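You operate a simulated robot arm through the tools that you are given. There is no shell and no other tool. Be economical: measure what you need, move in short steps, check, and stop when the job is done.

Carry out the task below with a simulated robot arm. There is one attempt and no reset: what you move stays moved.

JOB
Stir the green mug of tea and serve it with the pale bun.
Fine: mug on the coaster, bun on the cream plate, used spoon across the dish. Set down upright: what you pick out.

It is judged by the outcome, as a careful person would: the job done as asked, and still so three seconds after it is handed in. It fails if anything else is knocked over, pushed out of place, dropped, spilled or broken.

ROBOT AND FRAMES
A 7-joint arm with a two-finger parallel gripper, fixed in place. Base frame: the origin is at the foot of the arm, x ahead of it, y to its left, z up; the work surface is at about z = 760. Lengths are in mm, angles in degrees, forces in N, time in s.
With the tool pointing down near the work surface it reaches from about 300 to 700 mm from the base axis. Its first joint turns from -66.0 to 66.0 degrees. Payload 1.57 kg.
The tool frame sits at the grasp point between the pads (the TCP): z along the fingers, y along the line on which they close. The tips reach 30 mm beyond it. The gripper opens to 110 mm. The fingers are 24 mm wide and 12 mm thick; the gripper's body (48 by 112 mm) begins 78 mm behind the TCP.
Orientation is told as [roll, pitch, yaw] about the base's x, y, z axes, in that order, counted from this pose: with the fingers straight down and closing along the base's y, the tool's x points along the base's -x, its y along +y and its z along -z.

CONTROLS
- The arm moves only by the tool nudge_tool. Its argument "targets" is a list of rows, each an object (a shift or turn left out is 0, a gripper value left out holds the last) with "rot": the turn, a rotation vector about the tool's x, y, z in units of 60 degrees (1.0 is 60 degrees), a list of three; "translation": the shift along the tool's x, y, z in units of 200 mm (1.0 is 200 mm), a list of three; "hand": the gripper command, from -1 (fully open) to 1 (shut), values between in proportion. In form: [{"rot": [ax, ay, az], "translation": [dx, dy, dz], "hand": hand}, ...]. A call has 1 to 12 rows; each row is the pose to reach, as a shift and turn from the pose commanded when the call began, along the tool's axes at that moment. A call with a number of a shift or a turn outside -1 to 1 is refused whole. Each row takes 0.2 s and may step no farther than 50 mm and 8.6 degrees from the row before; otherwise, or with a gripper value out of range, the whole call is refused. A pose out of reach is approached as far as the arm can. The call stops where the force on the tool passes 50 N (or 10 N more than at its start, if that is more) or the arm is blocked; 0.2 s more then pass. The fingers move at their own pace (about 108 mm/s each) and stop on an object; they squeeze with about 27 N. The grip force told is the motor's: it shows also when the fingers shut on nothing. Time passes only in rows, and 0.2 s behind the last, so rows that repeat a pose let the fingers close. It gives the time, the measured TCP pose, the force on the tool (base axes), the opening and the grip force at its end, in the units of the frame above (readings bear some noise), with the torque about the TCP (base axes, N m) and any sound that the robot's microphone picked up.
- Cameras (640 x 400 px; columns grow to the right, rows downward): "scene" is fixed at [164.8, -394.3, 1406.4]; the picture's right is [0.81, -0.58, 0.00], its down [-0.36, -0.50, -0.79] and it looks along [0.46, 0.64, -0.62] (base axes); focal length 249 px, centre (320, 200). "wrist" rides on the gripper at [70, 16, -141] in the tool frame; the picture's right is [-0.23, 0.97, 0.00], its down [-0.86, -0.20, -0.48] and it looks along [-0.47, -0.11, 0.88] (tool axes); focal length 222 px, centre (320, 200). There is no depth. A picture from a camera that has moved, and an enlarged one, comes with that camera's place and axes in the base frame and with its lens. The place of the scene camera against the robot may be out by one fixed shift of up to 12 mm in any direction.
- grab_frame(camera): a new picture of that camera. It takes no simulated time.
- enlarge(camera, box): a new picture of the part [left, top, right, bottom] of that camera's present view, enlarged. It takes no simulated time.
- close_job(): hands the job in; it is judged then, once.

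Go step by step. Nothing tells you positions but the pictures and the camera data: compare them with the known pose of the tool, close in by small moves and look again before you grip or let go. The budget is 120 turns and 76 pictures, counting those below and the enlarged ones. Unless the task says otherwise, let go and move clear before handing in, and close with one line.

The tools are called after "Request:" as name(argument=value, ...) on one line, values as JSON. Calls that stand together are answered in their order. nudge_tool: Moves the arm, as the interface text tells. Its arguments: {"type":"object","properties":{"targets":{"type":"array","items":{"type":"object","properties":{"rot":{"type":"array","items":{"type":"number"}},"translation":{"type":"array","items":{"type":"number"}},"hand":{"type":"number"}}}}},"required":["targets"]} The other tools are called the same way: grab_frame (camera) takes a picture; enlarge (camera, box) takes an enlarged picture of a part of a camera's view; close_job () hands the job in.

At the start:

```text
time: 0.0
eef_pos: [404.4, 18.7, 1215.8]
ee_rot: [0.0, -0.1, 0.0]
wrist_force: [0.6, -0.5, 0.8]
ft_torque: [0.02, 0.01, -0.01]
grip_width: 110.2
grip_force: 0.1
```

scene: 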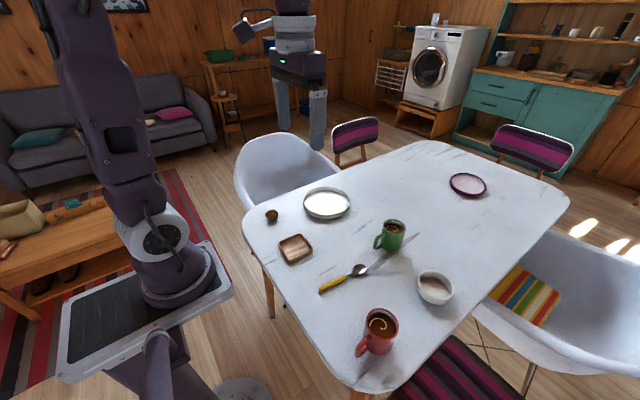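
wrist: 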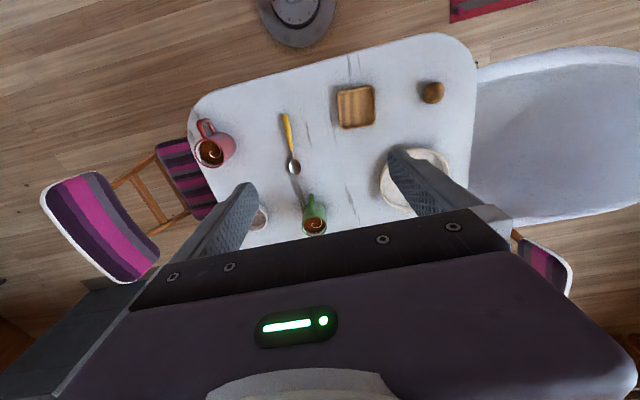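

I see a table with a green mug, a red mug, a spoon, a small wooden square tray, a round bun, a large plate, a bowl and a far purple plate. I will enlarge to tell them apart.

Request:
enlarge(camera="scene", box=[240, 170, 400, 270])

Request:
enlarge(camera="scene", box=[310, 210, 470, 310])

Request:
enlarge(camera="scene", box=[400, 130, 560, 230])

Request:
enlarge(camera="wrist", box=[180, 60, 480, 248])

```text
4.00 times, centred on (320, 220) of scene
camera zoom: at [164.8, -394.3, 1406.4], right [0.81, -0.58, 0.0], down [-0.36, -0.5, -0.79], along [0.46, 0.64, -0.62], focal length 995 px, centre (320, 120)
```

zoom: 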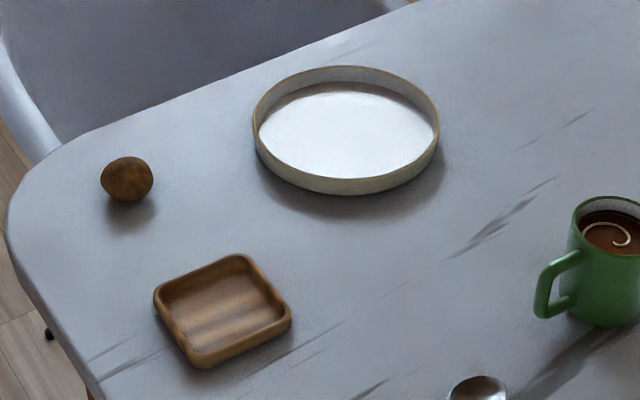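

```text
4.00 times, centred on (390, 260) of scene
camera zoom: at [164.8, -394.3, 1406.4], right [0.81, -0.58, 0.0], down [-0.36, -0.5, -0.79], along [0.46, 0.64, -0.62], focal length 995 px, centre (40, -40)
```

zoom: 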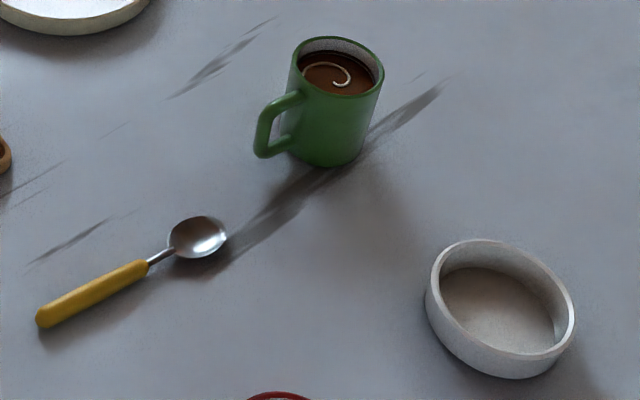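

```text
4.00 times, centred on (480, 180) of scene
camera zoom: at [164.8, -394.3, 1406.4], right [0.81, -0.58, 0.0], down [-0.36, -0.5, -0.79], along [0.46, 0.64, -0.62], focal length 995 px, centre (-320, 280)
```

zoom: 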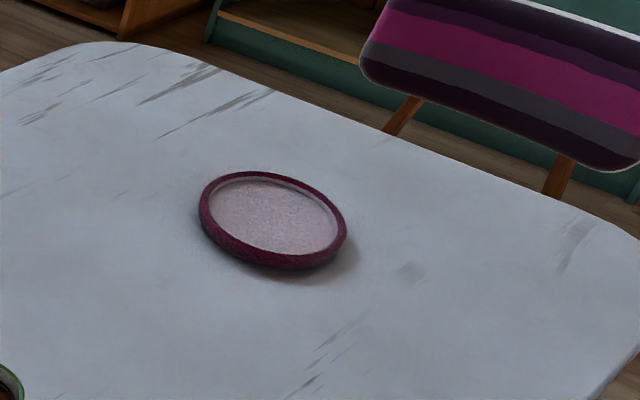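

```text
2.13 times, centred on (330, 154) of wrist
camera zoom: at [333.5, 34.6, 1357.9], right [0.23, 0.97, 0.0], down [0.86, -0.2, 0.48], along [0.47, -0.11, -0.88], focal length 473 px, centre (299, 298)
```

zoom: 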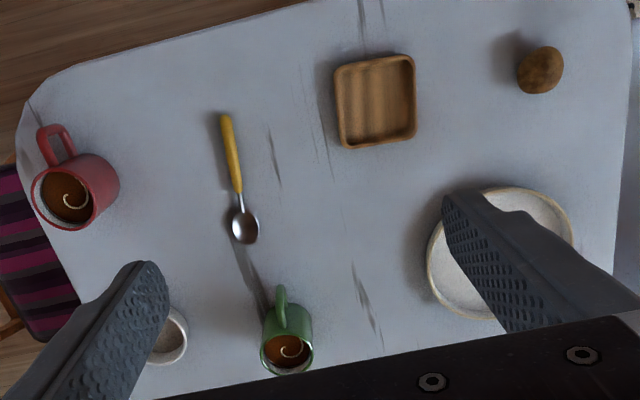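

The purple plate looks out of reach, at about x 1250. The cream plate, wooden square, white bowl, brown bun, mugs and spoon are nearer. I move to look more closely over the bowl side.

Request:
nudge_tool(targets=[{"translation": [-0.14, -0.12, 0.12]}, {"translation": [-0.28, -0.24, 0.24]}, {"translation": [-0.42, -0.36, 0.36]}, {"translation": [-0.56, -0.48, 0.48]}, {"translation": [-0.7, -0.6, 0.6]}, {"translation": [-0.84, -0.72, 0.72]}, {"translation": [-0.95, -0.82, 0.8]}])

Request:
grab_frame(camera="wrist")

Request:
grab_frame(camera="scene")

```text
time: 1.6
eef_pos: [597.0, -141.4, 1056.2]
ee_rot: [0.0, 0.0, -0.1]
wrist_force: [-0.3, -0.6, 0.5]
ft_torque: [-0.01, 0.01, 0.0]
grip_width: 110.1
grip_force: 0.1
```

```text
69 pictures are left
camera wrist: at [526.6, -126.2, 1197.4], right [0.23, 0.97, 0.0], down [0.86, -0.2, 0.48], along [0.47, -0.11, -0.88], focal length 222 px, centre (320, 200)
```

wrist: 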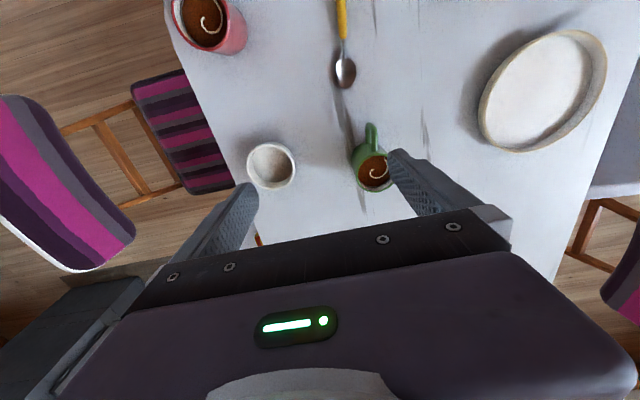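

```text
68 pictures are left
```

scene: 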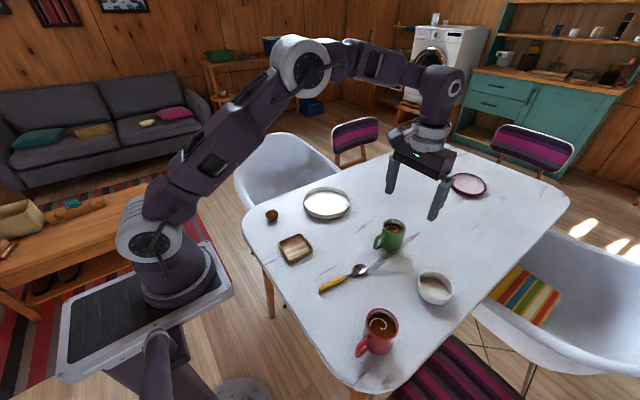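

No other bun appears on the table, so the small round one at about (424, 280) must be it. The wooden square serves as the coaster and the white round bowl as the dish. I get a closer view of the mug and spoon to measure them.

Request:
nudge_tool(targets=[{"translation": [0.0, 0.2, 0.14]}, {"translation": [0.0, 0.4, 0.28]}])

Request:
grab_frame(camera="wrist")

Request:
enlarge(camera="scene", box=[360, 215, 460, 315])

```text
time: 2.2
eef_pos: [598.1, -64.1, 999.6]
ee_rot: [0.0, 0.0, -0.1]
wrist_force: [0.0, 0.1, 0.0]
ft_torque: [-0.01, 0.02, 0.04]
grip_width: 110.1
grip_force: 0.1
```

```text
67 pictures are left
camera wrist: at [527.2, -48.1, 1140.9], right [0.23, 0.97, 0.0], down [0.85, -0.2, 0.48], along [0.47, -0.11, -0.88], focal length 222 px, centre (320, 200)
```

wrist: 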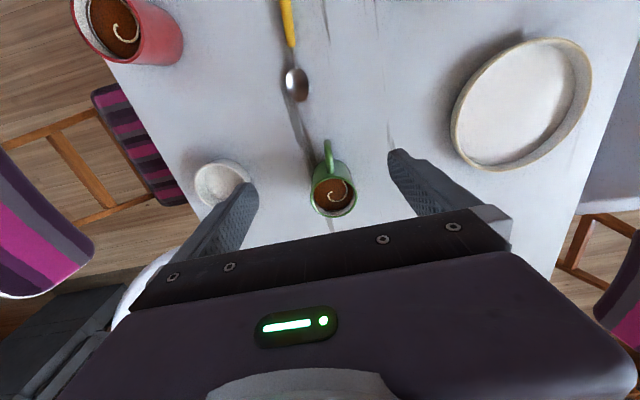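

```text
4.00 times, centred on (410, 265) of scene
camera zoom: at [164.8, -394.4, 1406.4], right [0.81, -0.58, 0.0], down [-0.36, -0.5, -0.79], along [0.46, 0.64, -0.62], focal length 995 px, centre (-40, -60)
```

zoom: 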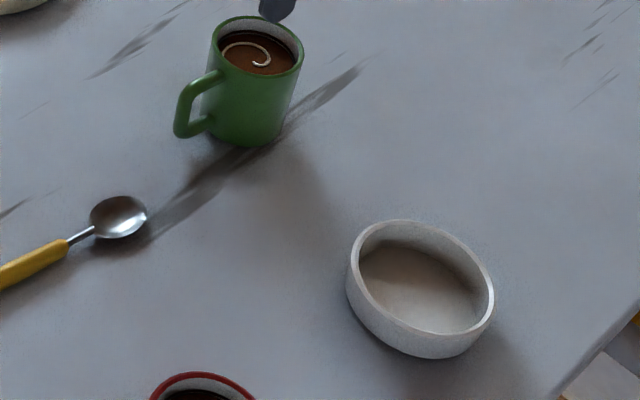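

The mug's rim centre is about (680, -65) with its rim near z 853 and a diameter of about 70, and its handle points toward the base. I come over it with the fingers open.

Request:
nudge_tool(targets=[{"translation": [-0.2, 0.0, 0.0]}, {"translation": [-0.41, 0.0, 0.0]}, {"translation": [-0.41, 0.0, 0.2]}, {"translation": [-0.41, 0.0, 0.38]}])

Request:
grab_frame(camera="wrist")

Request:
enlarge(camera="scene", box=[310, 165, 470, 265])

```text
time: 3.2
eef_pos: [676.7, -65.9, 923.5]
ee_rot: [0.0, 0.0, 0.0]
wrist_force: [0.2, -1.0, -0.8]
ft_torque: [0.01, -0.01, 0.02]
grip_width: 110.1
grip_force: 0.0
```

```text
65 pictures are left
camera wrist: at [606.6, -50.2, 1064.7], right [0.23, 0.97, 0.0], down [0.85, -0.2, 0.48], along [0.47, -0.11, -0.88], focal length 222 px, centre (320, 200)
```

wrist: 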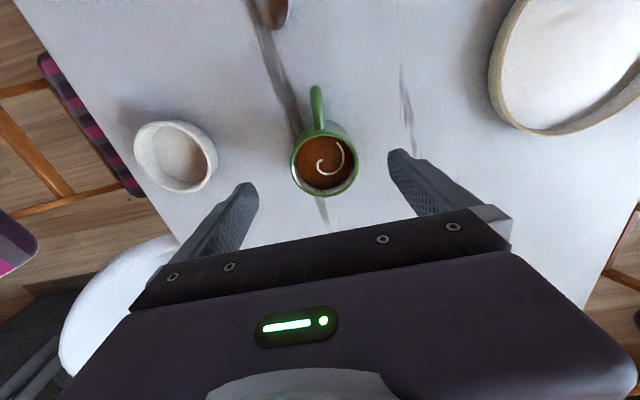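

```text
4.00 times, centred on (390, 215) of scene
camera zoom: at [164.8, -394.3, 1406.4], right [0.81, -0.58, 0.0], down [-0.36, -0.5, -0.79], along [0.46, 0.64, -0.62], focal length 995 px, centre (40, 140)
```

zoom: 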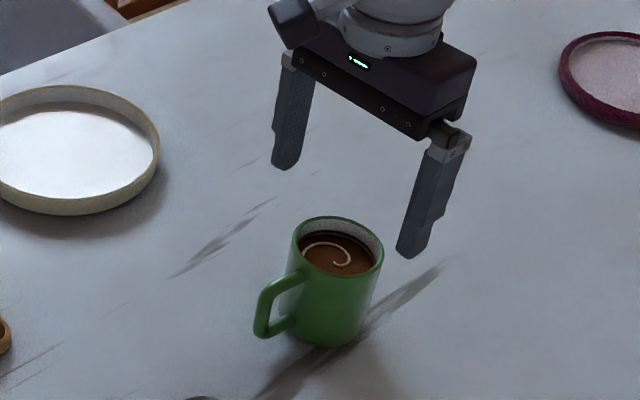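

The mug centre refines to about (682, -63), between the fingers. I lower straight down to TCP z of about 812 and then close gently.

Request:
nudge_tool(targets=[{"translation": [-0.027, 0.015, 0.2]}, {"translation": [-0.027, 0.015, 0.4]}, {"translation": [-0.027, 0.015, 0.555]}, {"translation": [-0.027, 0.015, 0.555]}])

Request:
grab_frame(camera="wrist")

Request:
enlarge(camera="scene", box=[310, 165, 470, 265])

```text
time: 4.2
eef_pos: [682.2, -63.0, 814.0]
ee_rot: [0.0, 0.0, 0.0]
wrist_force: [-0.1, 0.4, -0.7]
ft_torque: [0.02, 0.01, -0.04]
grip_width: 109.8
grip_force: 0.0
```

```text
63 pictures are left
camera wrist: at [611.6, -47.3, 956.1], right [0.23, 0.97, 0.0], down [0.85, -0.2, 0.48], along [0.47, -0.11, -0.88], focal length 222 px, centre (320, 200)
```

wrist: 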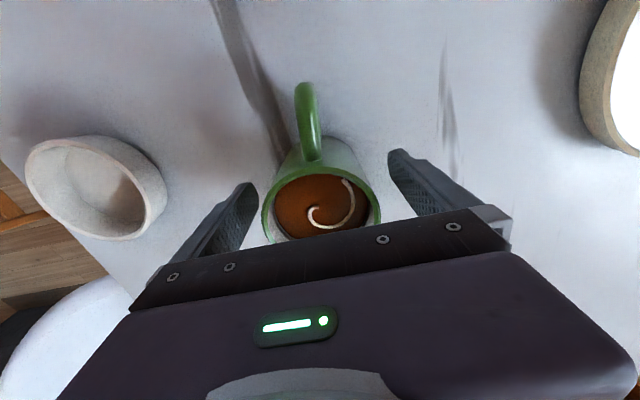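

```text
4.00 times, centred on (390, 215) of scene
camera zoom: at [164.8, -394.3, 1406.4], right [0.81, -0.58, 0.0], down [-0.36, -0.5, -0.79], along [0.46, 0.64, -0.62], focal length 995 px, centre (40, 140)
```

zoom: 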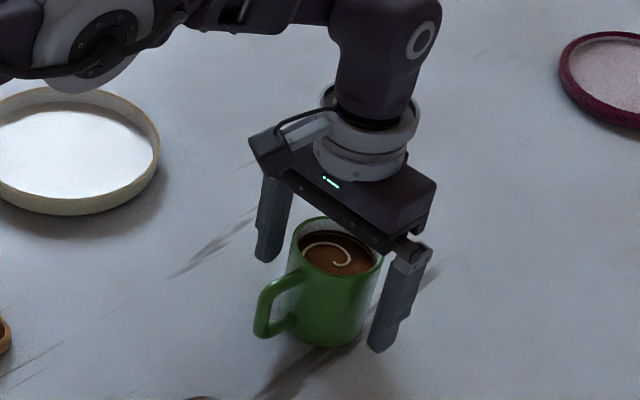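

The fingers straddle the mug nearly centred, with no contact with the handle. I close in stages.

Request:
nudge_tool(targets=[{"translation": [0.012, 0, 0], "hand": -0.8}, {"translation": [0.012, 0, 0], "hand": -0.6}, {"translation": [0.012, 0, 0], "hand": -0.45}, {"translation": [0.012, 0, 0], "hand": -0.3}, {"translation": [0.012, 0, 0], "hand": -0.2}, {"translation": [0.012, 0, 0], "hand": -0.1}, {"translation": [0.012, 0, 0], "hand": 1}, {"translation": [0.012, 0, 0], "hand": 1}])

Request:
grab_frame(camera="wrist")

```text
time: 6.0
eef_pos: [680.6, -63.6, 815.1]
ee_rot: [0.0, 0.0, 0.0]
wrist_force: [-0.7, -2.0, 0.7]
ft_torque: [0.04, 0.0, 0.0]
grip_width: 69.9
grip_force: 27.4
```

```text
61 pictures are left
camera wrist: at [609.0, -46.9, 955.8], right [0.23, 0.97, 0.0], down [0.86, -0.2, 0.48], along [0.47, -0.11, -0.88], focal length 222 px, centre (320, 200)
```

wrist: 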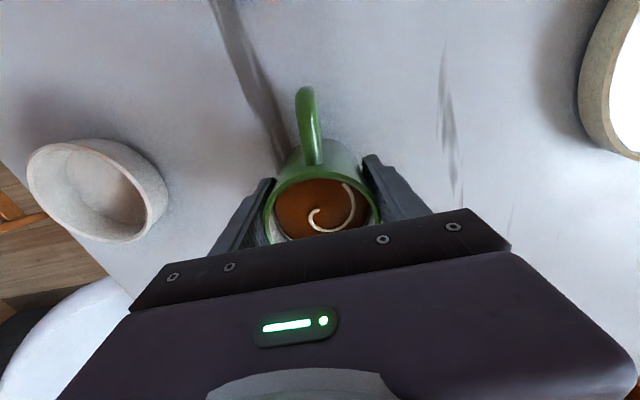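

The grip is firm at 70 mm. I lift slowly by 60 mm.

Request:
nudge_tool(targets=[{"translation": [0, 0, -0.01]}, {"translation": [0, 0, -0.03]}, {"translation": [0, 0, -0.06]}, {"translation": [0, 0, -0.1]}, {"translation": [0, 0, -0.14]}, {"translation": [0, 0, -0.18]}, {"translation": [0, 0, -0.22]}, {"translation": [0, 0, -0.26]}, {"translation": [0, 0, -0.285]}, {"translation": [0, 0, -0.3]}, {"translation": [0, 0, -0.3]}])

Request:
enlarge(camera="scene", box=[240, 165, 480, 315])

```text
time: 8.4
eef_pos: [679.3, -63.4, 873.9]
ee_rot: [0.0, 0.0, 0.1]
wrist_force: [0.5, -0.2, -4.2]
ft_torque: [0.0, -0.02, 0.0]
grip_width: 69.9
grip_force: 27.3
```

```text
2.67 times, centred on (360, 240) of scene
camera zoom: at [164.9, -394.3, 1406.4], right [0.81, -0.58, 0.0], down [-0.36, -0.5, -0.79], along [0.46, 0.64, -0.62], focal length 663 px, centre (213, 93)
```

zoom: 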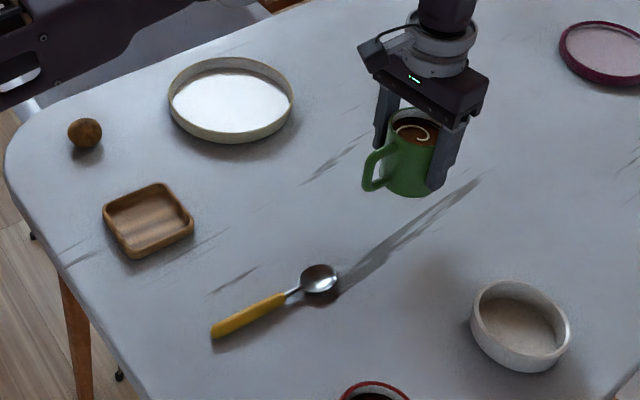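

The mug is lifted cleanly. The coaster centre is about (413, 106) from both cameras, so I carry the mug level towards it in two smooth halves.

Request:
nudge_tool(targets=[{"translation": [0.0133, 0.0085, 0]}, {"translation": [0.0532, 0.034, 0]}, {"translation": [0.12, 0.0765, 0]}, {"translation": [0.186, 0.119, 0]}, {"translation": [0.26, 0.166, 0]}, {"translation": [0.3325, 0.2125, 0]}, {"translation": [0.405, 0.259, 0]}, {"translation": [0.479, 0.306, 0]}, {"translation": [0.545, 0.3485, 0]}, {"translation": [0.612, 0.391, 0]}, {"translation": [0.652, 0.4165, 0]}, {"translation": [0.665, 0.425, 0]}])

Request:
nudge_tool(targets=[{"translation": [0.0133, 0.0085, 0]}, {"translation": [0.0532, 0.034, 0]}, {"translation": [0.12, 0.0765, 0]}, {"translation": [0.186, 0.119, 0]}, {"translation": [0.26, 0.166, 0]}, {"translation": [0.3325, 0.2125, 0]}, {"translation": [0.405, 0.259, 0]}, {"translation": [0.479, 0.306, 0]}, {"translation": [0.545, 0.3485, 0]}, {"translation": [0.612, 0.391, 0]}, {"translation": [0.652, 0.4165, 0]}, {"translation": [0.665, 0.425, 0]}])

Request:
enlarge(camera="scene", box=[250, 190, 346, 250])

Request:
grab_frame(camera="wrist")

```text
time: 11.0
eef_pos: [545.1, 21.1, 872.4]
ee_rot: [0.0, 0.1, 0.0]
wrist_force: [-0.7, 0.1, -4.2]
ft_torque: [0.01, -0.01, -0.03]
grip_width: 69.9
grip_force: 27.0
```

```text
time: 13.6
eef_pos: [414.0, 107.7, 872.9]
ee_rot: [0.0, 0.1, 0.0]
wrist_force: [-0.7, 0.9, -4.2]
ft_torque: [0.03, 0.0, 0.04]
grip_width: 69.8
grip_force: 27.0
```

```text
6.67 times, centred on (298, 220) of scene
camera zoom: at [164.9, -394.3, 1406.4], right [0.81, -0.58, 0.0], down [-0.36, -0.5, -0.79], along [0.46, 0.64, -0.62], focal length 1658 px, centre (467, 67)
```

zoom: 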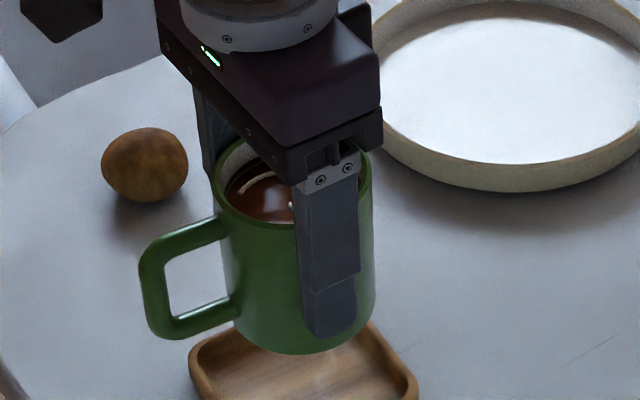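

```text
58 pictures are left
camera wrist: at [343.0, 124.0, 1014.6], right [0.23, 0.97, 0.0], down [0.85, -0.2, 0.48], along [0.47, -0.11, -0.88], focal length 222 px, centre (320, 200)
```

wrist: 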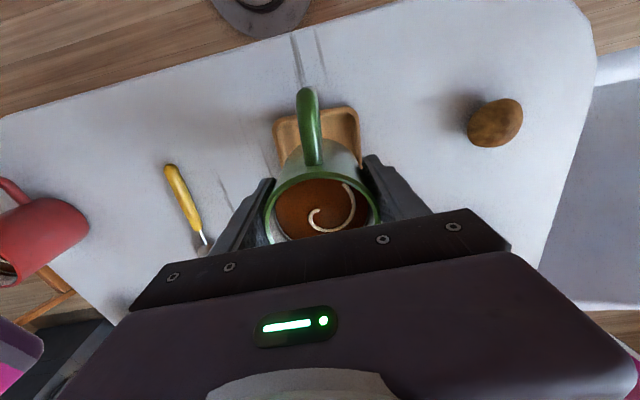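

The mug hangs over the coaster. Before lowering I need its exact offset in the grip, so I zoom on the mug and coaster.

Request:
enlarge(camera="wrist", box=[240, 80, 400, 240])

Request:
enlarge(camera="scene", box=[256, 205, 336, 265])

```text
2.50 times, centred on (320, 160) of wrist
camera zoom: at [343.0, 124.0, 1014.6], right [0.23, 0.97, 0.0], down [0.85, -0.2, 0.48], along [0.47, -0.11, -0.88], focal length 555 px, centre (320, 300)
```

zoom: 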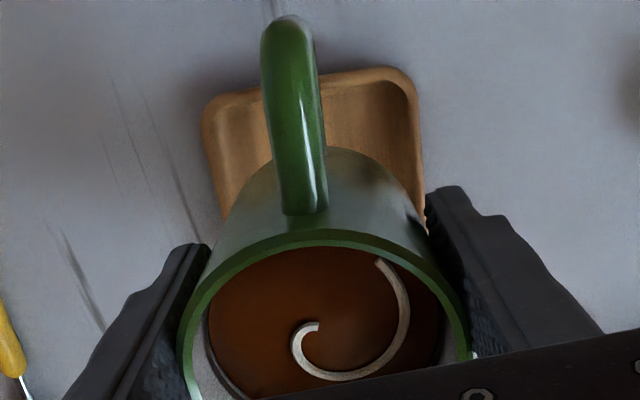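

```text
6.67 times, centred on (296, 235) of scene
camera zoom: at [164.9, -394.3, 1406.4], right [0.81, -0.58, 0.0], down [-0.36, -0.5, -0.79], along [0.46, 0.64, -0.62], focal length 1658 px, centre (480, -33)
```

zoom: 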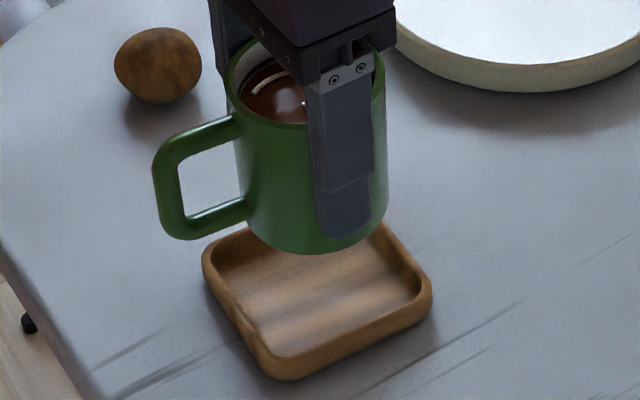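

Wrist and scene agree: the mug centre is (420.5, 106.5) and the coaster centre about (416, 106.7). I correct x by -4.5 mm and lower 42 mm, then check.

Request:
nudge_tool(targets=[{"translation": [0.01, 0, 0.0]}, {"translation": [0.0225, 0, 0.01]}, {"translation": [0.0225, 0, 0.04]}, {"translation": [0.0225, 0, 0.08]}, {"translation": [0.0225, 0, 0.12]}, {"translation": [0.0225, 0, 0.16]}, {"translation": [0.0225, 0, 0.19]}, {"translation": [0.0225, 0, 0.21]}, {"translation": [0.0225, 0, 0.21]}])

Request:
enlarge(camera="scene", box=[256, 205, 336, 265])

Request:
enlarge(camera="wrist", box=[240, 80, 400, 240])

```text
time: 15.6
eef_pos: [408.6, 107.5, 832.5]
ee_rot: [0.1, 0.1, -0.1]
wrist_force: [0.3, -0.7, -3.1]
ft_torque: [0.01, 0.01, 0.0]
grip_width: 69.7
grip_force: 26.8
```

```text
6.67 times, centred on (296, 235) of scene
camera zoom: at [164.9, -394.3, 1406.4], right [0.81, -0.58, 0.0], down [-0.36, -0.5, -0.79], along [0.46, 0.64, -0.62], focal length 1658 px, centre (480, -33)
```

zoom: 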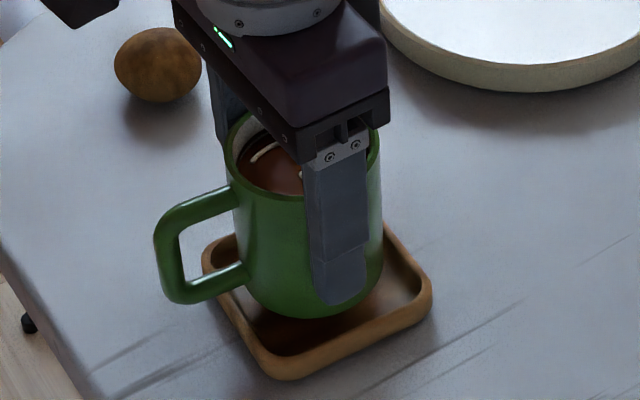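

```text
2.50 times, centred on (320, 160) of wrist
camera zoom: at [338.1, 123.7, 973.7], right [0.23, 0.97, 0.0], down [0.86, -0.2, 0.48], along [0.47, -0.11, -0.88], focal length 555 px, centre (320, 300)
```

zoom: 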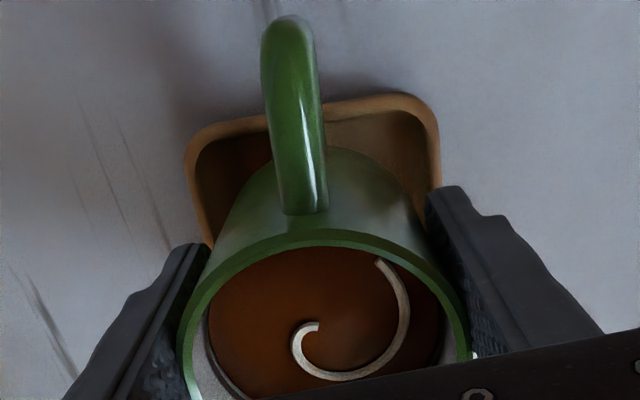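

The mug base is at rim level and nearly centred, needing about -4 mm in x and -2 mm in y. I adjust and lower a little further.

Request:
nudge_tool(targets=[{"translation": [0.01, -0.005, 0]}, {"translation": [0.02, -0.01, 0]}, {"translation": [0.02, -0.01, 0.01]}, {"translation": [0.02, -0.01, 0.02]}, {"translation": [0.02, -0.01, 0.03]}, {"translation": [0.02, -0.01, 0.03]}])

Request:
enlarge(camera="scene", box=[272, 220, 320, 256])

```text
time: 17.0
eef_pos: [404.3, 105.6, 826.8]
ee_rot: [-0.1, -0.1, 0.1]
wrist_force: [0.9, -0.7, -4.7]
ft_torque: [0.01, 0.0, -0.01]
grip_width: 69.7
grip_force: 26.9
```

```text
11.11 times, centred on (296, 238) of scene
camera zoom: at [164.9, -394.3, 1406.4], right [0.81, -0.58, 0.0], down [-0.36, -0.5, -0.79], along [0.46, 0.64, -0.62], focal length 2763 px, centre (587, -222)
```

zoom: 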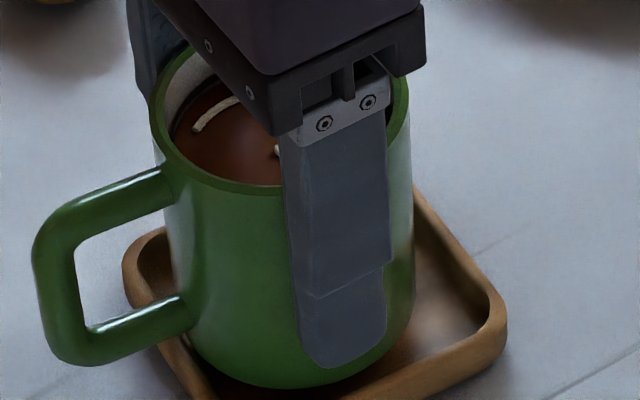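

The scene view suggests the mug is a few mm too far to the -x side. I check the wrist view before correcting.

Request:
enlarge(camera="wrist", box=[260, 80, 380, 180])

Request:
enlarge(camera="scene", box=[268, 230, 324, 272])

```text
4.00 times, centred on (320, 130) of wrist
camera zoom: at [333.4, 122.2, 967.7], right [0.23, 0.97, 0.0], down [0.86, -0.2, 0.48], along [0.47, -0.11, -0.88], focal length 888 px, centre (320, 480)
```

zoom: 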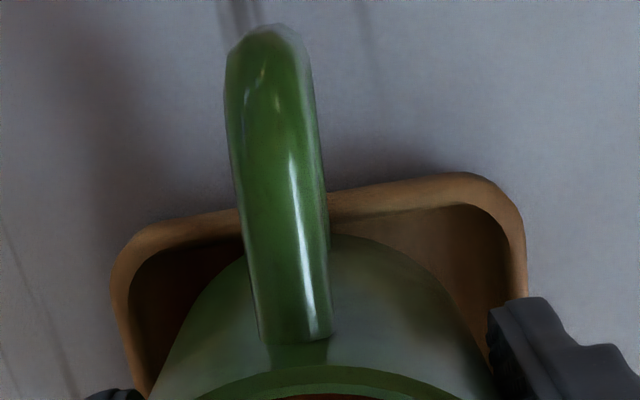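

```text
9.52 times, centred on (296, 251) of scene
camera zoom: at [164.9, -394.3, 1406.4], right [0.81, -0.58, 0.0], down [-0.36, -0.5, -0.79], along [0.46, 0.64, -0.62], focal length 2368 px, centre (549, -286)
```

zoom: 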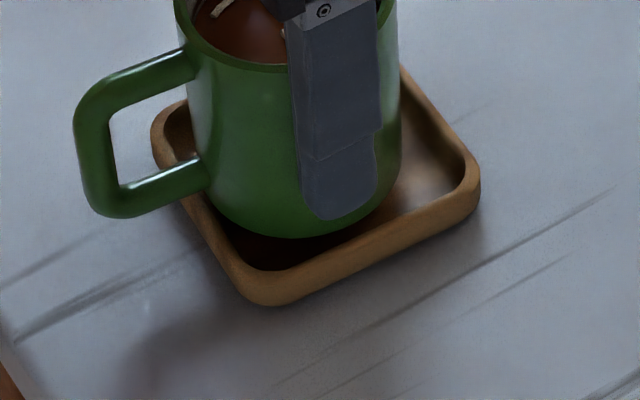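

Wrist shows y centred and about 5 mm of gap on the near side, so the mug fits. I shift +1.5 mm in x and lower in 2 mm steps to contact.

Request:
nudge_tool(targets=[{"translation": [-0.0075, 0, 0]}, {"translation": [-0.0075, 0, 0.01]}, {"translation": [-0.0075, 0, 0.02]}, {"translation": [-0.0075, 0, 0.02]}])

```text
time: 18.0
eef_pos: [405.5, 106.9, 821.6]
ee_rot: [0.0, 0.0, 0.0]
wrist_force: [0.5, -0.6, -3.5]
ft_torque: [-0.04, -0.03, -0.01]
grip_width: 69.7
grip_force: 26.7
```

Still the full weight on the gripper, no contact yet. I lower 2 mm more.

Request:
nudge_tool(targets=[{"translation": [0, 0, 0.005]}, {"translation": [0, 0, 0.01]}, {"translation": [0, 0, 0.01]}])

```text
time: 18.8
eef_pos: [405.3, 106.2, 821.7]
ee_rot: [0.0, -0.2, 0.0]
wrist_force: [-2.7, -0.2, 22.6]
ft_torque: [0.07, -0.04, 0.07]
grip_width: 69.9
grip_force: 26.8
```

There is contact, with the base at about z 766, which is plausible for the coaster floor. I look before letting go.

Request:
nudge_tool(targets=[{"translation": [0, 0, -0.006]}, {"translation": [0, 0, -0.006]}])

Request:
enlarge(camera="scene", box=[268, 230, 324, 272])

```text
time: 19.4
eef_pos: [406.2, 106.5, 821.4]
ee_rot: [-0.1, 0.0, -0.1]
wrist_force: [0.5, 0.7, -3.8]
ft_torque: [0.01, 0.02, 0.01]
grip_width: 69.9
grip_force: 27.3
```

```text
9.52 times, centred on (296, 251) of scene
camera zoom: at [164.9, -394.3, 1406.4], right [0.81, -0.58, 0.0], down [-0.36, -0.5, -0.79], along [0.46, 0.64, -0.62], focal length 2368 px, centre (549, -286)
```

zoom: 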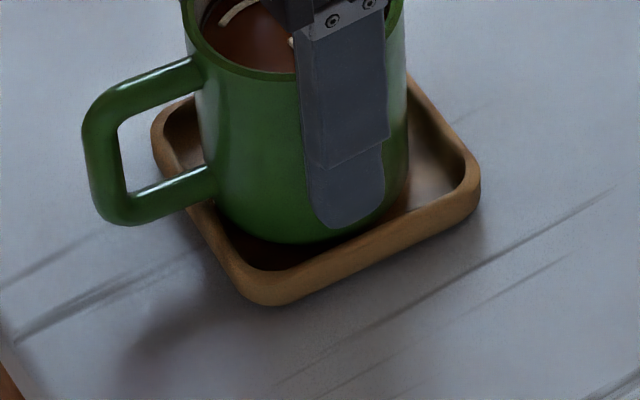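

The mug sits flat inside the coaster's rim. I ease down a hair, open slowly, and rise.

Request:
nudge_tool(targets=[{"translation": [0, 0, 0.003], "hand": 0.9}, {"translation": [0, 0, 0.003], "hand": -0.25}, {"translation": [0, 0, 0.003], "hand": -0.4}, {"translation": [0, 0, 0.003], "hand": -0.6}, {"translation": [0, 0, 0.003], "hand": -0.85}, {"translation": [0, 0, 0.003], "hand": -0.85}])

Request:
nudge_tool(targets=[{"translation": [0, 0, -0.1]}, {"translation": [0, 0, -0.3]}, {"translation": [0, 0, -0.5]}, {"translation": [0, 0, -0.7]}, {"translation": [0, 0, -0.9]}])

Request:
grab_frame(camera="wrist")

Request:
enlarge(camera="scene", box=[250, 190, 410, 290])

```text
time: 20.8
eef_pos: [405.8, 106.4, 819.9]
ee_rot: [0.0, 0.0, 0.0]
wrist_force: [-0.1, 0.2, -0.1]
ft_torque: [0.03, 0.01, -0.02]
grip_width: 101.6
grip_force: 0.1
```

```text
time: 22.0
eef_pos: [406.7, 105.3, 998.3]
ee_rot: [-0.2, 0.0, 0.0]
wrist_force: [0.1, 0.9, 0.6]
ft_torque: [0.01, -0.01, 0.03]
grip_width: 101.9
grip_force: 0.1
```

```text
49 pictures are left
camera wrist: at [335.4, 121.0, 1140.6], right [0.23, 0.97, 0.0], down [0.86, -0.2, 0.48], along [0.47, -0.11, -0.88], focal length 222 px, centre (320, 200)
```

wrist: 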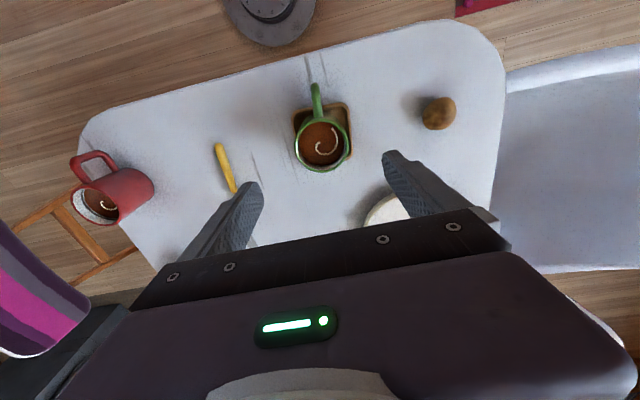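

```text
4.00 times, centred on (330, 240) of scene
camera zoom: at [164.8, -394.3, 1406.4], right [0.81, -0.58, 0.0], down [-0.36, -0.5, -0.79], along [0.46, 0.64, -0.62], focal length 995 px, centre (280, 40)
```

zoom: 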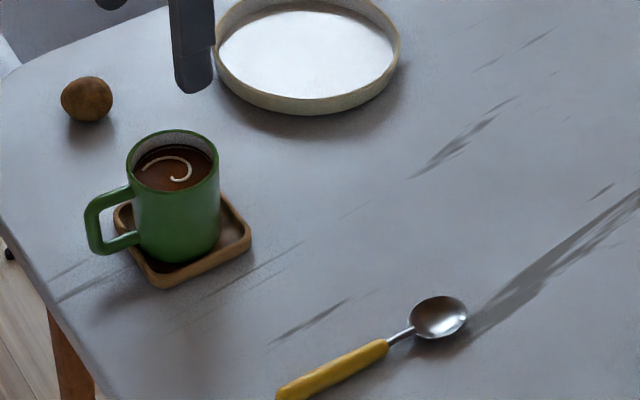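

The mug stands on the coaster and nothing is disturbed. Next I test in free air here how far the wrist can tilt backwards, which I need to dip the spoon steeply.

Request:
nudge_tool(targets=[{"rot": [0, 0.14, 0]}, {"rot": [0, 0.28, 0]}, {"rot": [0, 0.42, 0]}, {"rot": [0, 0.56, 0]}, {"rot": [0, 0.7, 0]}, {"rot": [0, 0.84, 0]}, {"rot": [0, 0.95, 0]}, {"rot": [0, 0.95, 0]}])

Request:
grab_frame(camera="scene")

```text
time: 23.8
eef_pos: [406.0, 105.3, 1000.0]
ee_rot: [0.0, 57.1, 0.0]
wrist_force: [-0.3, 0.4, -0.4]
ft_torque: [-0.01, -0.01, -0.01]
grip_width: 101.6
grip_force: 0.1
```

```text
47 pictures are left
```

scene: 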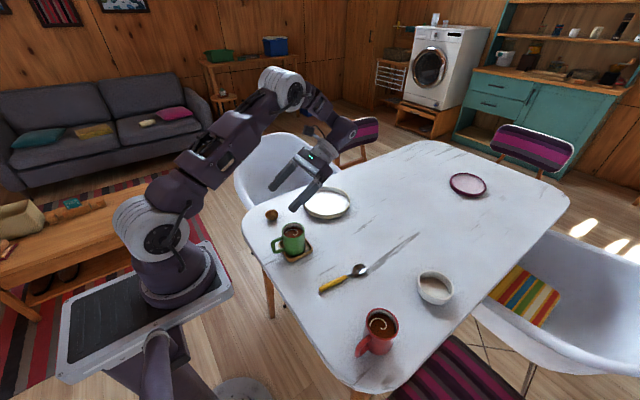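

The wrist tilts 57° back without trouble. I untilt and go view the spoon.

Request:
nudge_tool(targets=[{"rot": [0, -0.14, 0]}, {"rot": [0, -0.28, 0]}, {"rot": [0, -0.42, 0]}, {"rot": [0, -0.56, 0]}, {"rot": [0, -0.7, 0]}, {"rot": [0, -0.84, 0]}, {"rot": [0, -0.95, 0]}])

Request:
nudge_tool(targets=[{"translation": [-0.13, -0.18, 0]}, {"translation": [-0.26, -0.36, 0]}, {"translation": [-0.39, -0.54, 0.0]}, {"translation": [-0.52, -0.72, 0.0]}, {"translation": [-0.62, -0.88, 0.1]}, {"translation": [-0.62, -0.88, 0.1]}])

Request:
grab_frame(camera="wrist")

```text
time: 25.4
eef_pos: [406.1, 105.8, 1000.9]
ee_rot: [0.0, -0.2, 0.0]
wrist_force: [-0.3, 0.4, -0.2]
ft_torque: [0.01, 0.0, 0.01]
grip_width: 101.7
grip_force: 0.1
```

```text
time: 26.8
eef_pos: [530.2, -71.0, 981.7]
ee_rot: [0.0, -0.1, 0.0]
wrist_force: [-0.4, -0.6, -0.3]
ft_torque: [-0.01, 0.04, 0.01]
grip_width: 101.8
grip_force: 0.0
```

```text
46 pictures are left
camera wrist: at [460.5, -55.1, 1122.9], right [0.23, 0.97, 0.0], down [0.86, -0.2, 0.48], along [0.47, -0.11, -0.88], focal length 222 px, centre (320, 200)
```

wrist: 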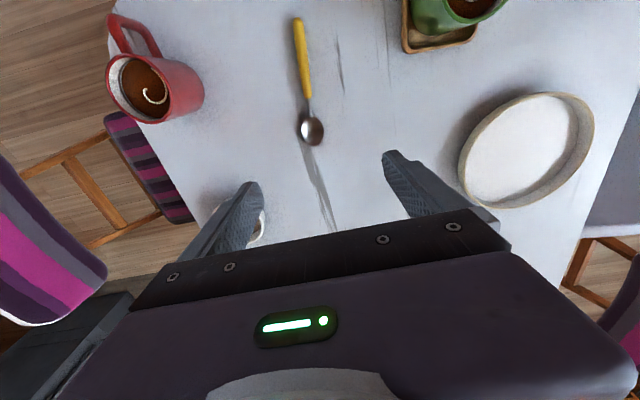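

The spoon runs from (388, -67) at the handle end to (551, -88) at the bowl tip, about -7° from x. I go above the handle at (420, -71) with matching yaw and narrow the opening.

Request:
nudge_tool(targets=[{"rot": [0, 0, 0.06], "translation": [0.14, 0, 0.1], "hand": 0.0}, {"rot": [0, 0, 0.122], "translation": [0.28, 0, 0.2], "hand": 0.2}, {"rot": [0, 0, 0.122], "translation": [0.42, 0, 0.36], "hand": 0.2}, {"rot": [0, 0, 0.122], "translation": [0.55, 0, 0.54], "hand": 0.2}, {"rot": [0, 0, 0.122], "translation": [0.55, 0, 0.72], "hand": 0.2}, {"rot": [0, 0, 0.122], "translation": [0.55, 0, 0.72], "hand": 0.2}])

Request:
grab_frame(camera="wrist")

Request:
enlarge(camera="scene", box=[290, 230, 386, 290])

```text
time: 28.2
eef_pos: [420.2, -69.3, 836.5]
ee_rot: [0.0, 0.0, -7.3]
wrist_force: [-1.3, -0.2, 0.1]
ft_torque: [-0.01, -0.01, 0.02]
grip_width: 43.9
grip_force: 0.0
```

```text
45 pictures are left
camera wrist: at [352.1, -45.5, 979.9], right [0.35, 0.94, 0.0], down [0.82, -0.31, 0.48], along [0.45, -0.17, -0.88], focal length 222 px, centre (320, 200)
```

wrist: 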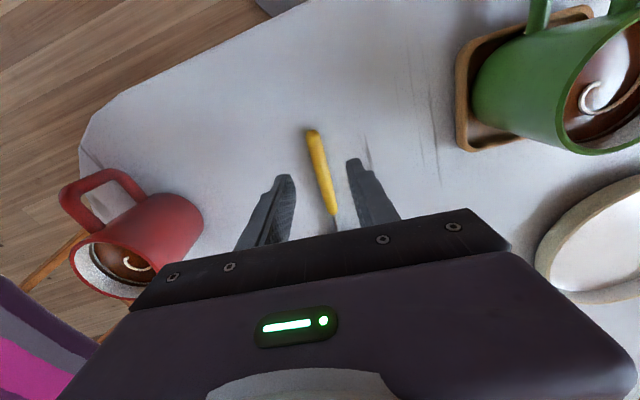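

```text
6.67 times, centred on (338, 260) of scene
camera zoom: at [164.8, -394.3, 1406.4], right [0.81, -0.58, 0.0], down [-0.36, -0.5, -0.79], along [0.46, 0.64, -0.62], focal length 1658 px, centre (200, -200)
```

zoom: 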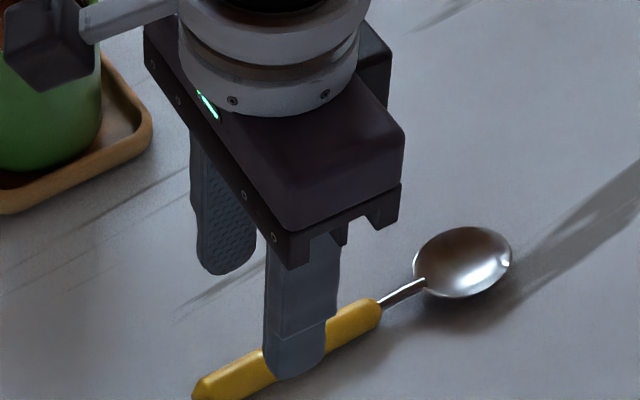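

The handle lies between the fingers, about 2 mm off centre. I descend to tips about 3 mm above the table and close.

Request:
nudge_tool(targets=[{"translation": [0, -0.01, 0.1]}, {"translation": [0, -0.01, 0.16]}, {"translation": [0, -0.01, 0.19]}, {"translation": [0, -0.01, 0.21]}, {"translation": [0, -0.01, 0.21]}])

Request:
enlarge(camera="scene", box=[290, 230, 386, 290])

```text
time: 29.4
eef_pos: [420.3, -72.4, 793.2]
ee_rot: [0.0, 0.1, -7.3]
wrist_force: [0.6, 0.7, 0.7]
ft_torque: [0.04, 0.03, 0.0]
grip_width: 44.0
grip_force: 0.1
```

```text
6.67 times, centred on (338, 260) of scene
camera zoom: at [164.8, -394.3, 1406.4], right [0.81, -0.58, 0.0], down [-0.36, -0.5, -0.79], along [0.46, 0.64, -0.62], focal length 1658 px, centre (200, -200)
```

zoom: 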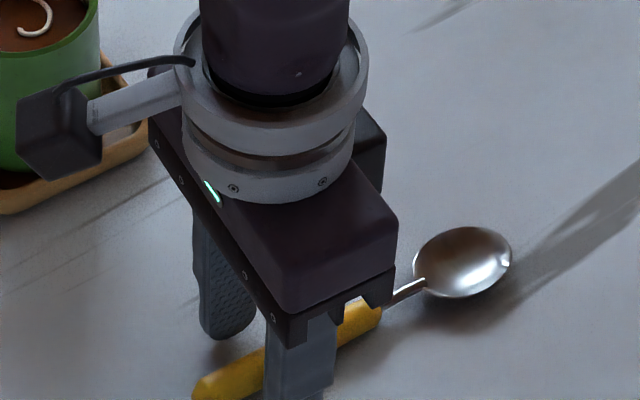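

The fingers straddle the handle. I close and lift.

Request:
nudge_tool(targets=[{"hand": 0.5}, {"hand": 0.7}, {"hand": 1}, {"hand": 1}, {"hand": 1}])

Request:
nudge_tool(targets=[{"translation": [0, 0, -0.03]}, {"translation": [0, 0, -0.1]}, {"translation": [0, 0, -0.2]}, {"translation": [0, 0, -0.35]}, {"translation": [0, 0, -0.5]}, {"translation": [0, 0, -0.7]}, {"translation": [0, 0, -0.9]}, {"translation": [0, 0, -1.0]}])

Request:
grab_frame(camera="wrist")

Request:
enlarge(camera="scene", box=[250, 150, 410, 250])

```text
time: 30.6
eef_pos: [421.0, -73.5, 794.7]
ee_rot: [0.1, 0.0, -7.3]
wrist_force: [-0.1, -0.3, -0.9]
ft_torque: [0.02, -0.03, -0.05]
grip_width: 13.9
grip_force: 26.7
```

```text
time: 32.4
eef_pos: [421.2, -70.8, 995.0]
ee_rot: [0.0, 0.0, -7.3]
wrist_force: [-0.4, 0.0, 0.7]
ft_torque: [-0.01, 0.03, -0.02]
grip_width: 13.7
grip_force: 27.1
```

```text
42 pictures are left
camera wrist: at [353.0, -46.2, 1136.3], right [0.35, 0.94, 0.0], down [0.82, -0.31, 0.48], along [0.45, -0.17, -0.88], focal length 222 px, centre (320, 200)
```

wrist: 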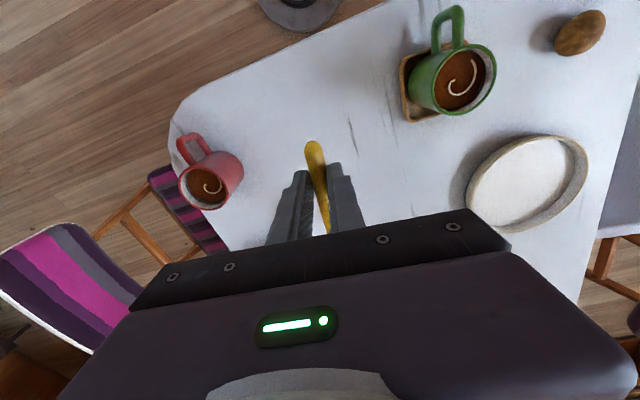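

```text
4.00 times, centred on (330, 200) of scene
camera zoom: at [164.8, -394.3, 1406.4], right [0.81, -0.58, 0.0], down [-0.36, -0.5, -0.79], along [0.46, 0.64, -0.62], focal length 995 px, centre (280, 200)
```

zoom: 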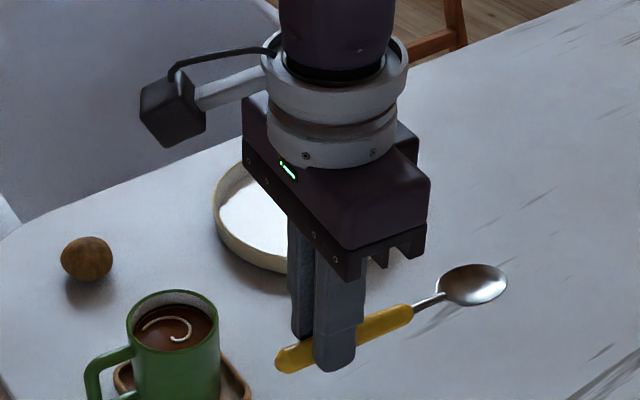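

The spoon is held level and firm. I tilt it bowl-down by 60° here, clear of everything, while rising a bit.

Request:
nudge_tool(targets=[{"rot": [0, 0.14, 0]}, {"rot": [0, 0.28, 0], "translation": [0, 0, -0.05]}, {"rot": [0, 0.42, 0], "translation": [0, 0, -0.1]}, {"rot": [0, 0.56, 0], "translation": [0, 0, -0.15]}, {"rot": [0, 0.7, 0], "translation": [0, 0, -0.2]}, {"rot": [0, 0.84, 0], "translation": [0, 0, -0.2]}, {"rot": [0, 0.97, 0], "translation": [0, 0, -0.2]}, {"rot": [0, 1.0, 0], "translation": [0, 0, -0.2]}, {"rot": [0, 1.0, 0], "translation": [0, 0, -0.2]}])

Request:
enlarge(camera="scene", box=[240, 140, 432, 260])

Request:
grab_frame(camera="wrist")

```text
time: 34.4
eef_pos: [420.3, -71.9, 1033.1]
ee_rot: [0.0, 58.3, -7.3]
wrist_force: [-0.2, 0.2, -0.3]
ft_torque: [-0.03, 0.02, 0.01]
grip_width: 13.8
grip_force: 27.1
```

```text
3.33 times, centred on (336, 200) of scene
camera zoom: at [164.8, -394.3, 1406.4], right [0.81, -0.58, 0.0], down [-0.36, -0.5, -0.79], along [0.46, 0.64, -0.62], focal length 829 px, centre (267, 200)
```

zoom: 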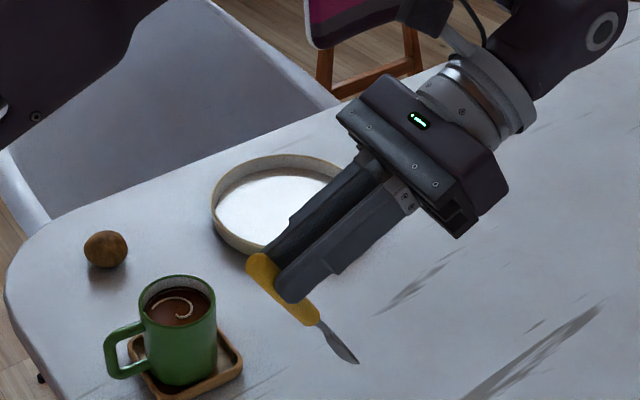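

```text
39 pictures are left
camera wrist: at [503.7, -66.8, 1167.8], right [0.24, 0.95, -0.19], down [0.82, -0.31, -0.48], along [-0.51, -0.04, -0.86], focal length 222 px, centre (320, 200)
```

wrist: 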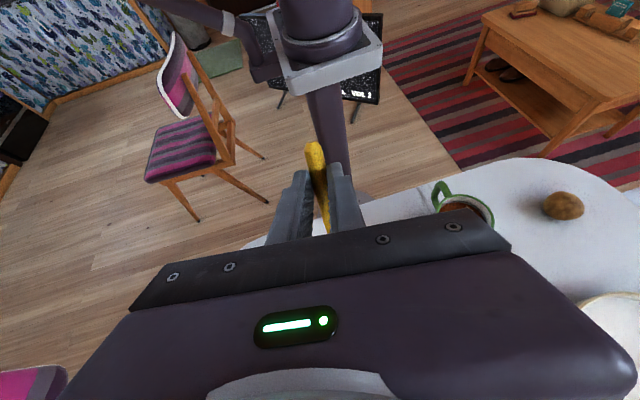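

The spoon points down at about 58° and its tip should be near (465, -78, 906). I carry it over the mug with the tip kept about 35 mm above the rim.

Request:
nudge_tool(targets=[{"translation": [0.0154, 0.146, 0.05]}, {"translation": [0.031, 0.293, 0.1]}, {"translation": [0.046, 0.439, 0.151]}, {"translation": [0.062, 0.585, 0.2]}, {"translation": [0.077, 0.732, 0.25]}, {"translation": [0.0925, 0.878, 0.302]}, {"translation": [0.0925, 0.878, 0.302]}])

Request:
enlarge(camera="scene", box=[250, 180, 346, 240])

Request:
grab_frame(camera="scene")

```text
time: 36.0
eef_pos: [380.6, 111.2, 1022.8]
ee_rot: [0.0, 60.0, -7.3]
wrist_force: [-0.4, -1.0, 0.2]
ft_torque: [-0.02, 0.02, -0.01]
grip_width: 13.8
grip_force: 27.3
```

```text
6.67 times, centred on (298, 210) of scene
camera zoom: at [164.8, -394.3, 1406.4], right [0.81, -0.58, 0.0], down [-0.36, -0.5, -0.79], along [0.46, 0.64, -0.62], focal length 1658 px, centre (467, 133)
```

zoom: 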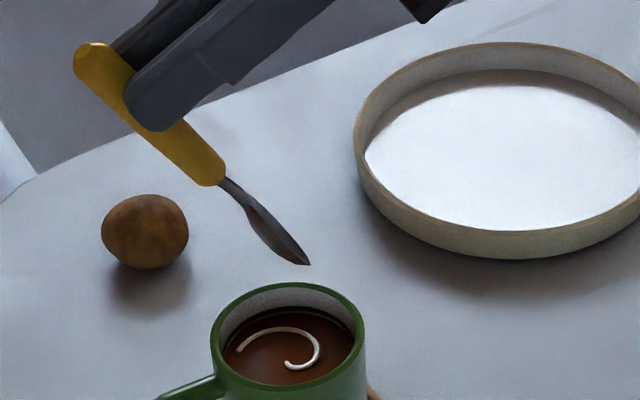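

```text
37 pictures are left
```

scene: 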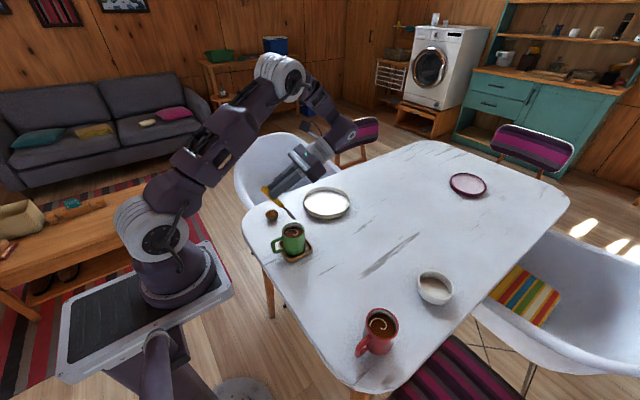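

The tip is about 15 mm ahead of the mug centre, as planned. I lower vertically 50 mm and check.

Request:
nudge_tool(targets=[{"translation": [-0.0433, 0, 0.025]}, {"translation": [-0.0866, 0, 0.05]}, {"translation": [-0.13, 0, 0.075]}, {"translation": [-0.173, 0, 0.1]}, {"translation": [-0.2165, 0, 0.125]}, {"translation": [-0.2165, 0, 0.125]}])

Request:
enlarge(camera="scene", box=[250, 200, 346, 260])

```text
time: 37.4
eef_pos: [380.8, 109.2, 970.6]
ee_rot: [0.0, 60.0, -7.4]
wrist_force: [0.0, 0.0, -0.5]
ft_torque: [-0.03, -0.01, 0.0]
grip_width: 13.7
grip_force: 26.9
```

```text
6.67 times, centred on (298, 230) of scene
camera zoom: at [164.8, -394.3, 1406.4], right [0.81, -0.58, 0.0], down [-0.36, -0.5, -0.79], along [0.46, 0.64, -0.62], focal length 1658 px, centre (467, 0)
```

zoom: 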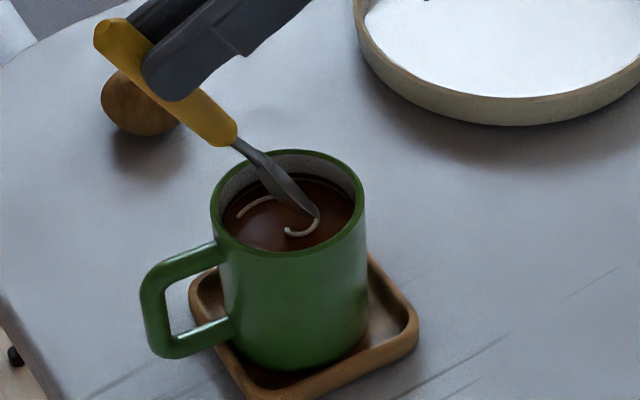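

The spoon tip is just touching the tea and clear of the walls. I lower another 33 mm.

Request:
nudge_tool(targets=[{"translation": [-0.036, 0, 0.0206]}, {"translation": [-0.072, 0, 0.0412]}, {"translation": [-0.108, 0, 0.062]}, {"translation": [-0.143, 0, 0.0825]}, {"translation": [-0.143, 0, 0.0825]}])

Request:
enlarge(camera="scene", box=[250, 200, 346, 260])

```text
time: 38.6
eef_pos: [381.7, 109.7, 936.5]
ee_rot: [0.1, 60.0, -7.3]
wrist_force: [1.5, 0.3, -0.7]
ft_torque: [0.02, 0.01, 0.04]
grip_width: 14.2
grip_force: 27.1
```

```text
6.67 times, centred on (298, 230) of scene
camera zoom: at [164.8, -394.3, 1406.4], right [0.81, -0.58, 0.0], down [-0.36, -0.5, -0.79], along [0.46, 0.64, -0.62], focal length 1658 px, centre (467, 0)
```

zoom: 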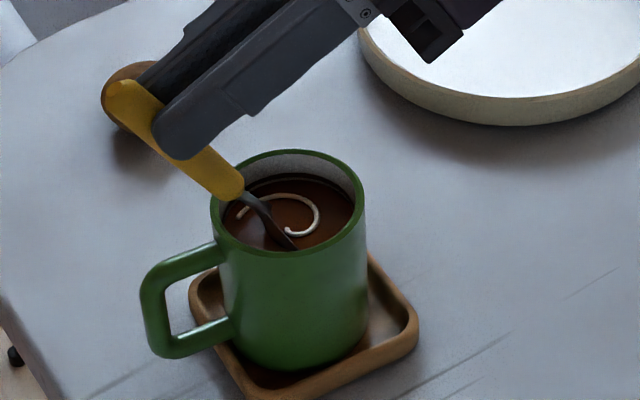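

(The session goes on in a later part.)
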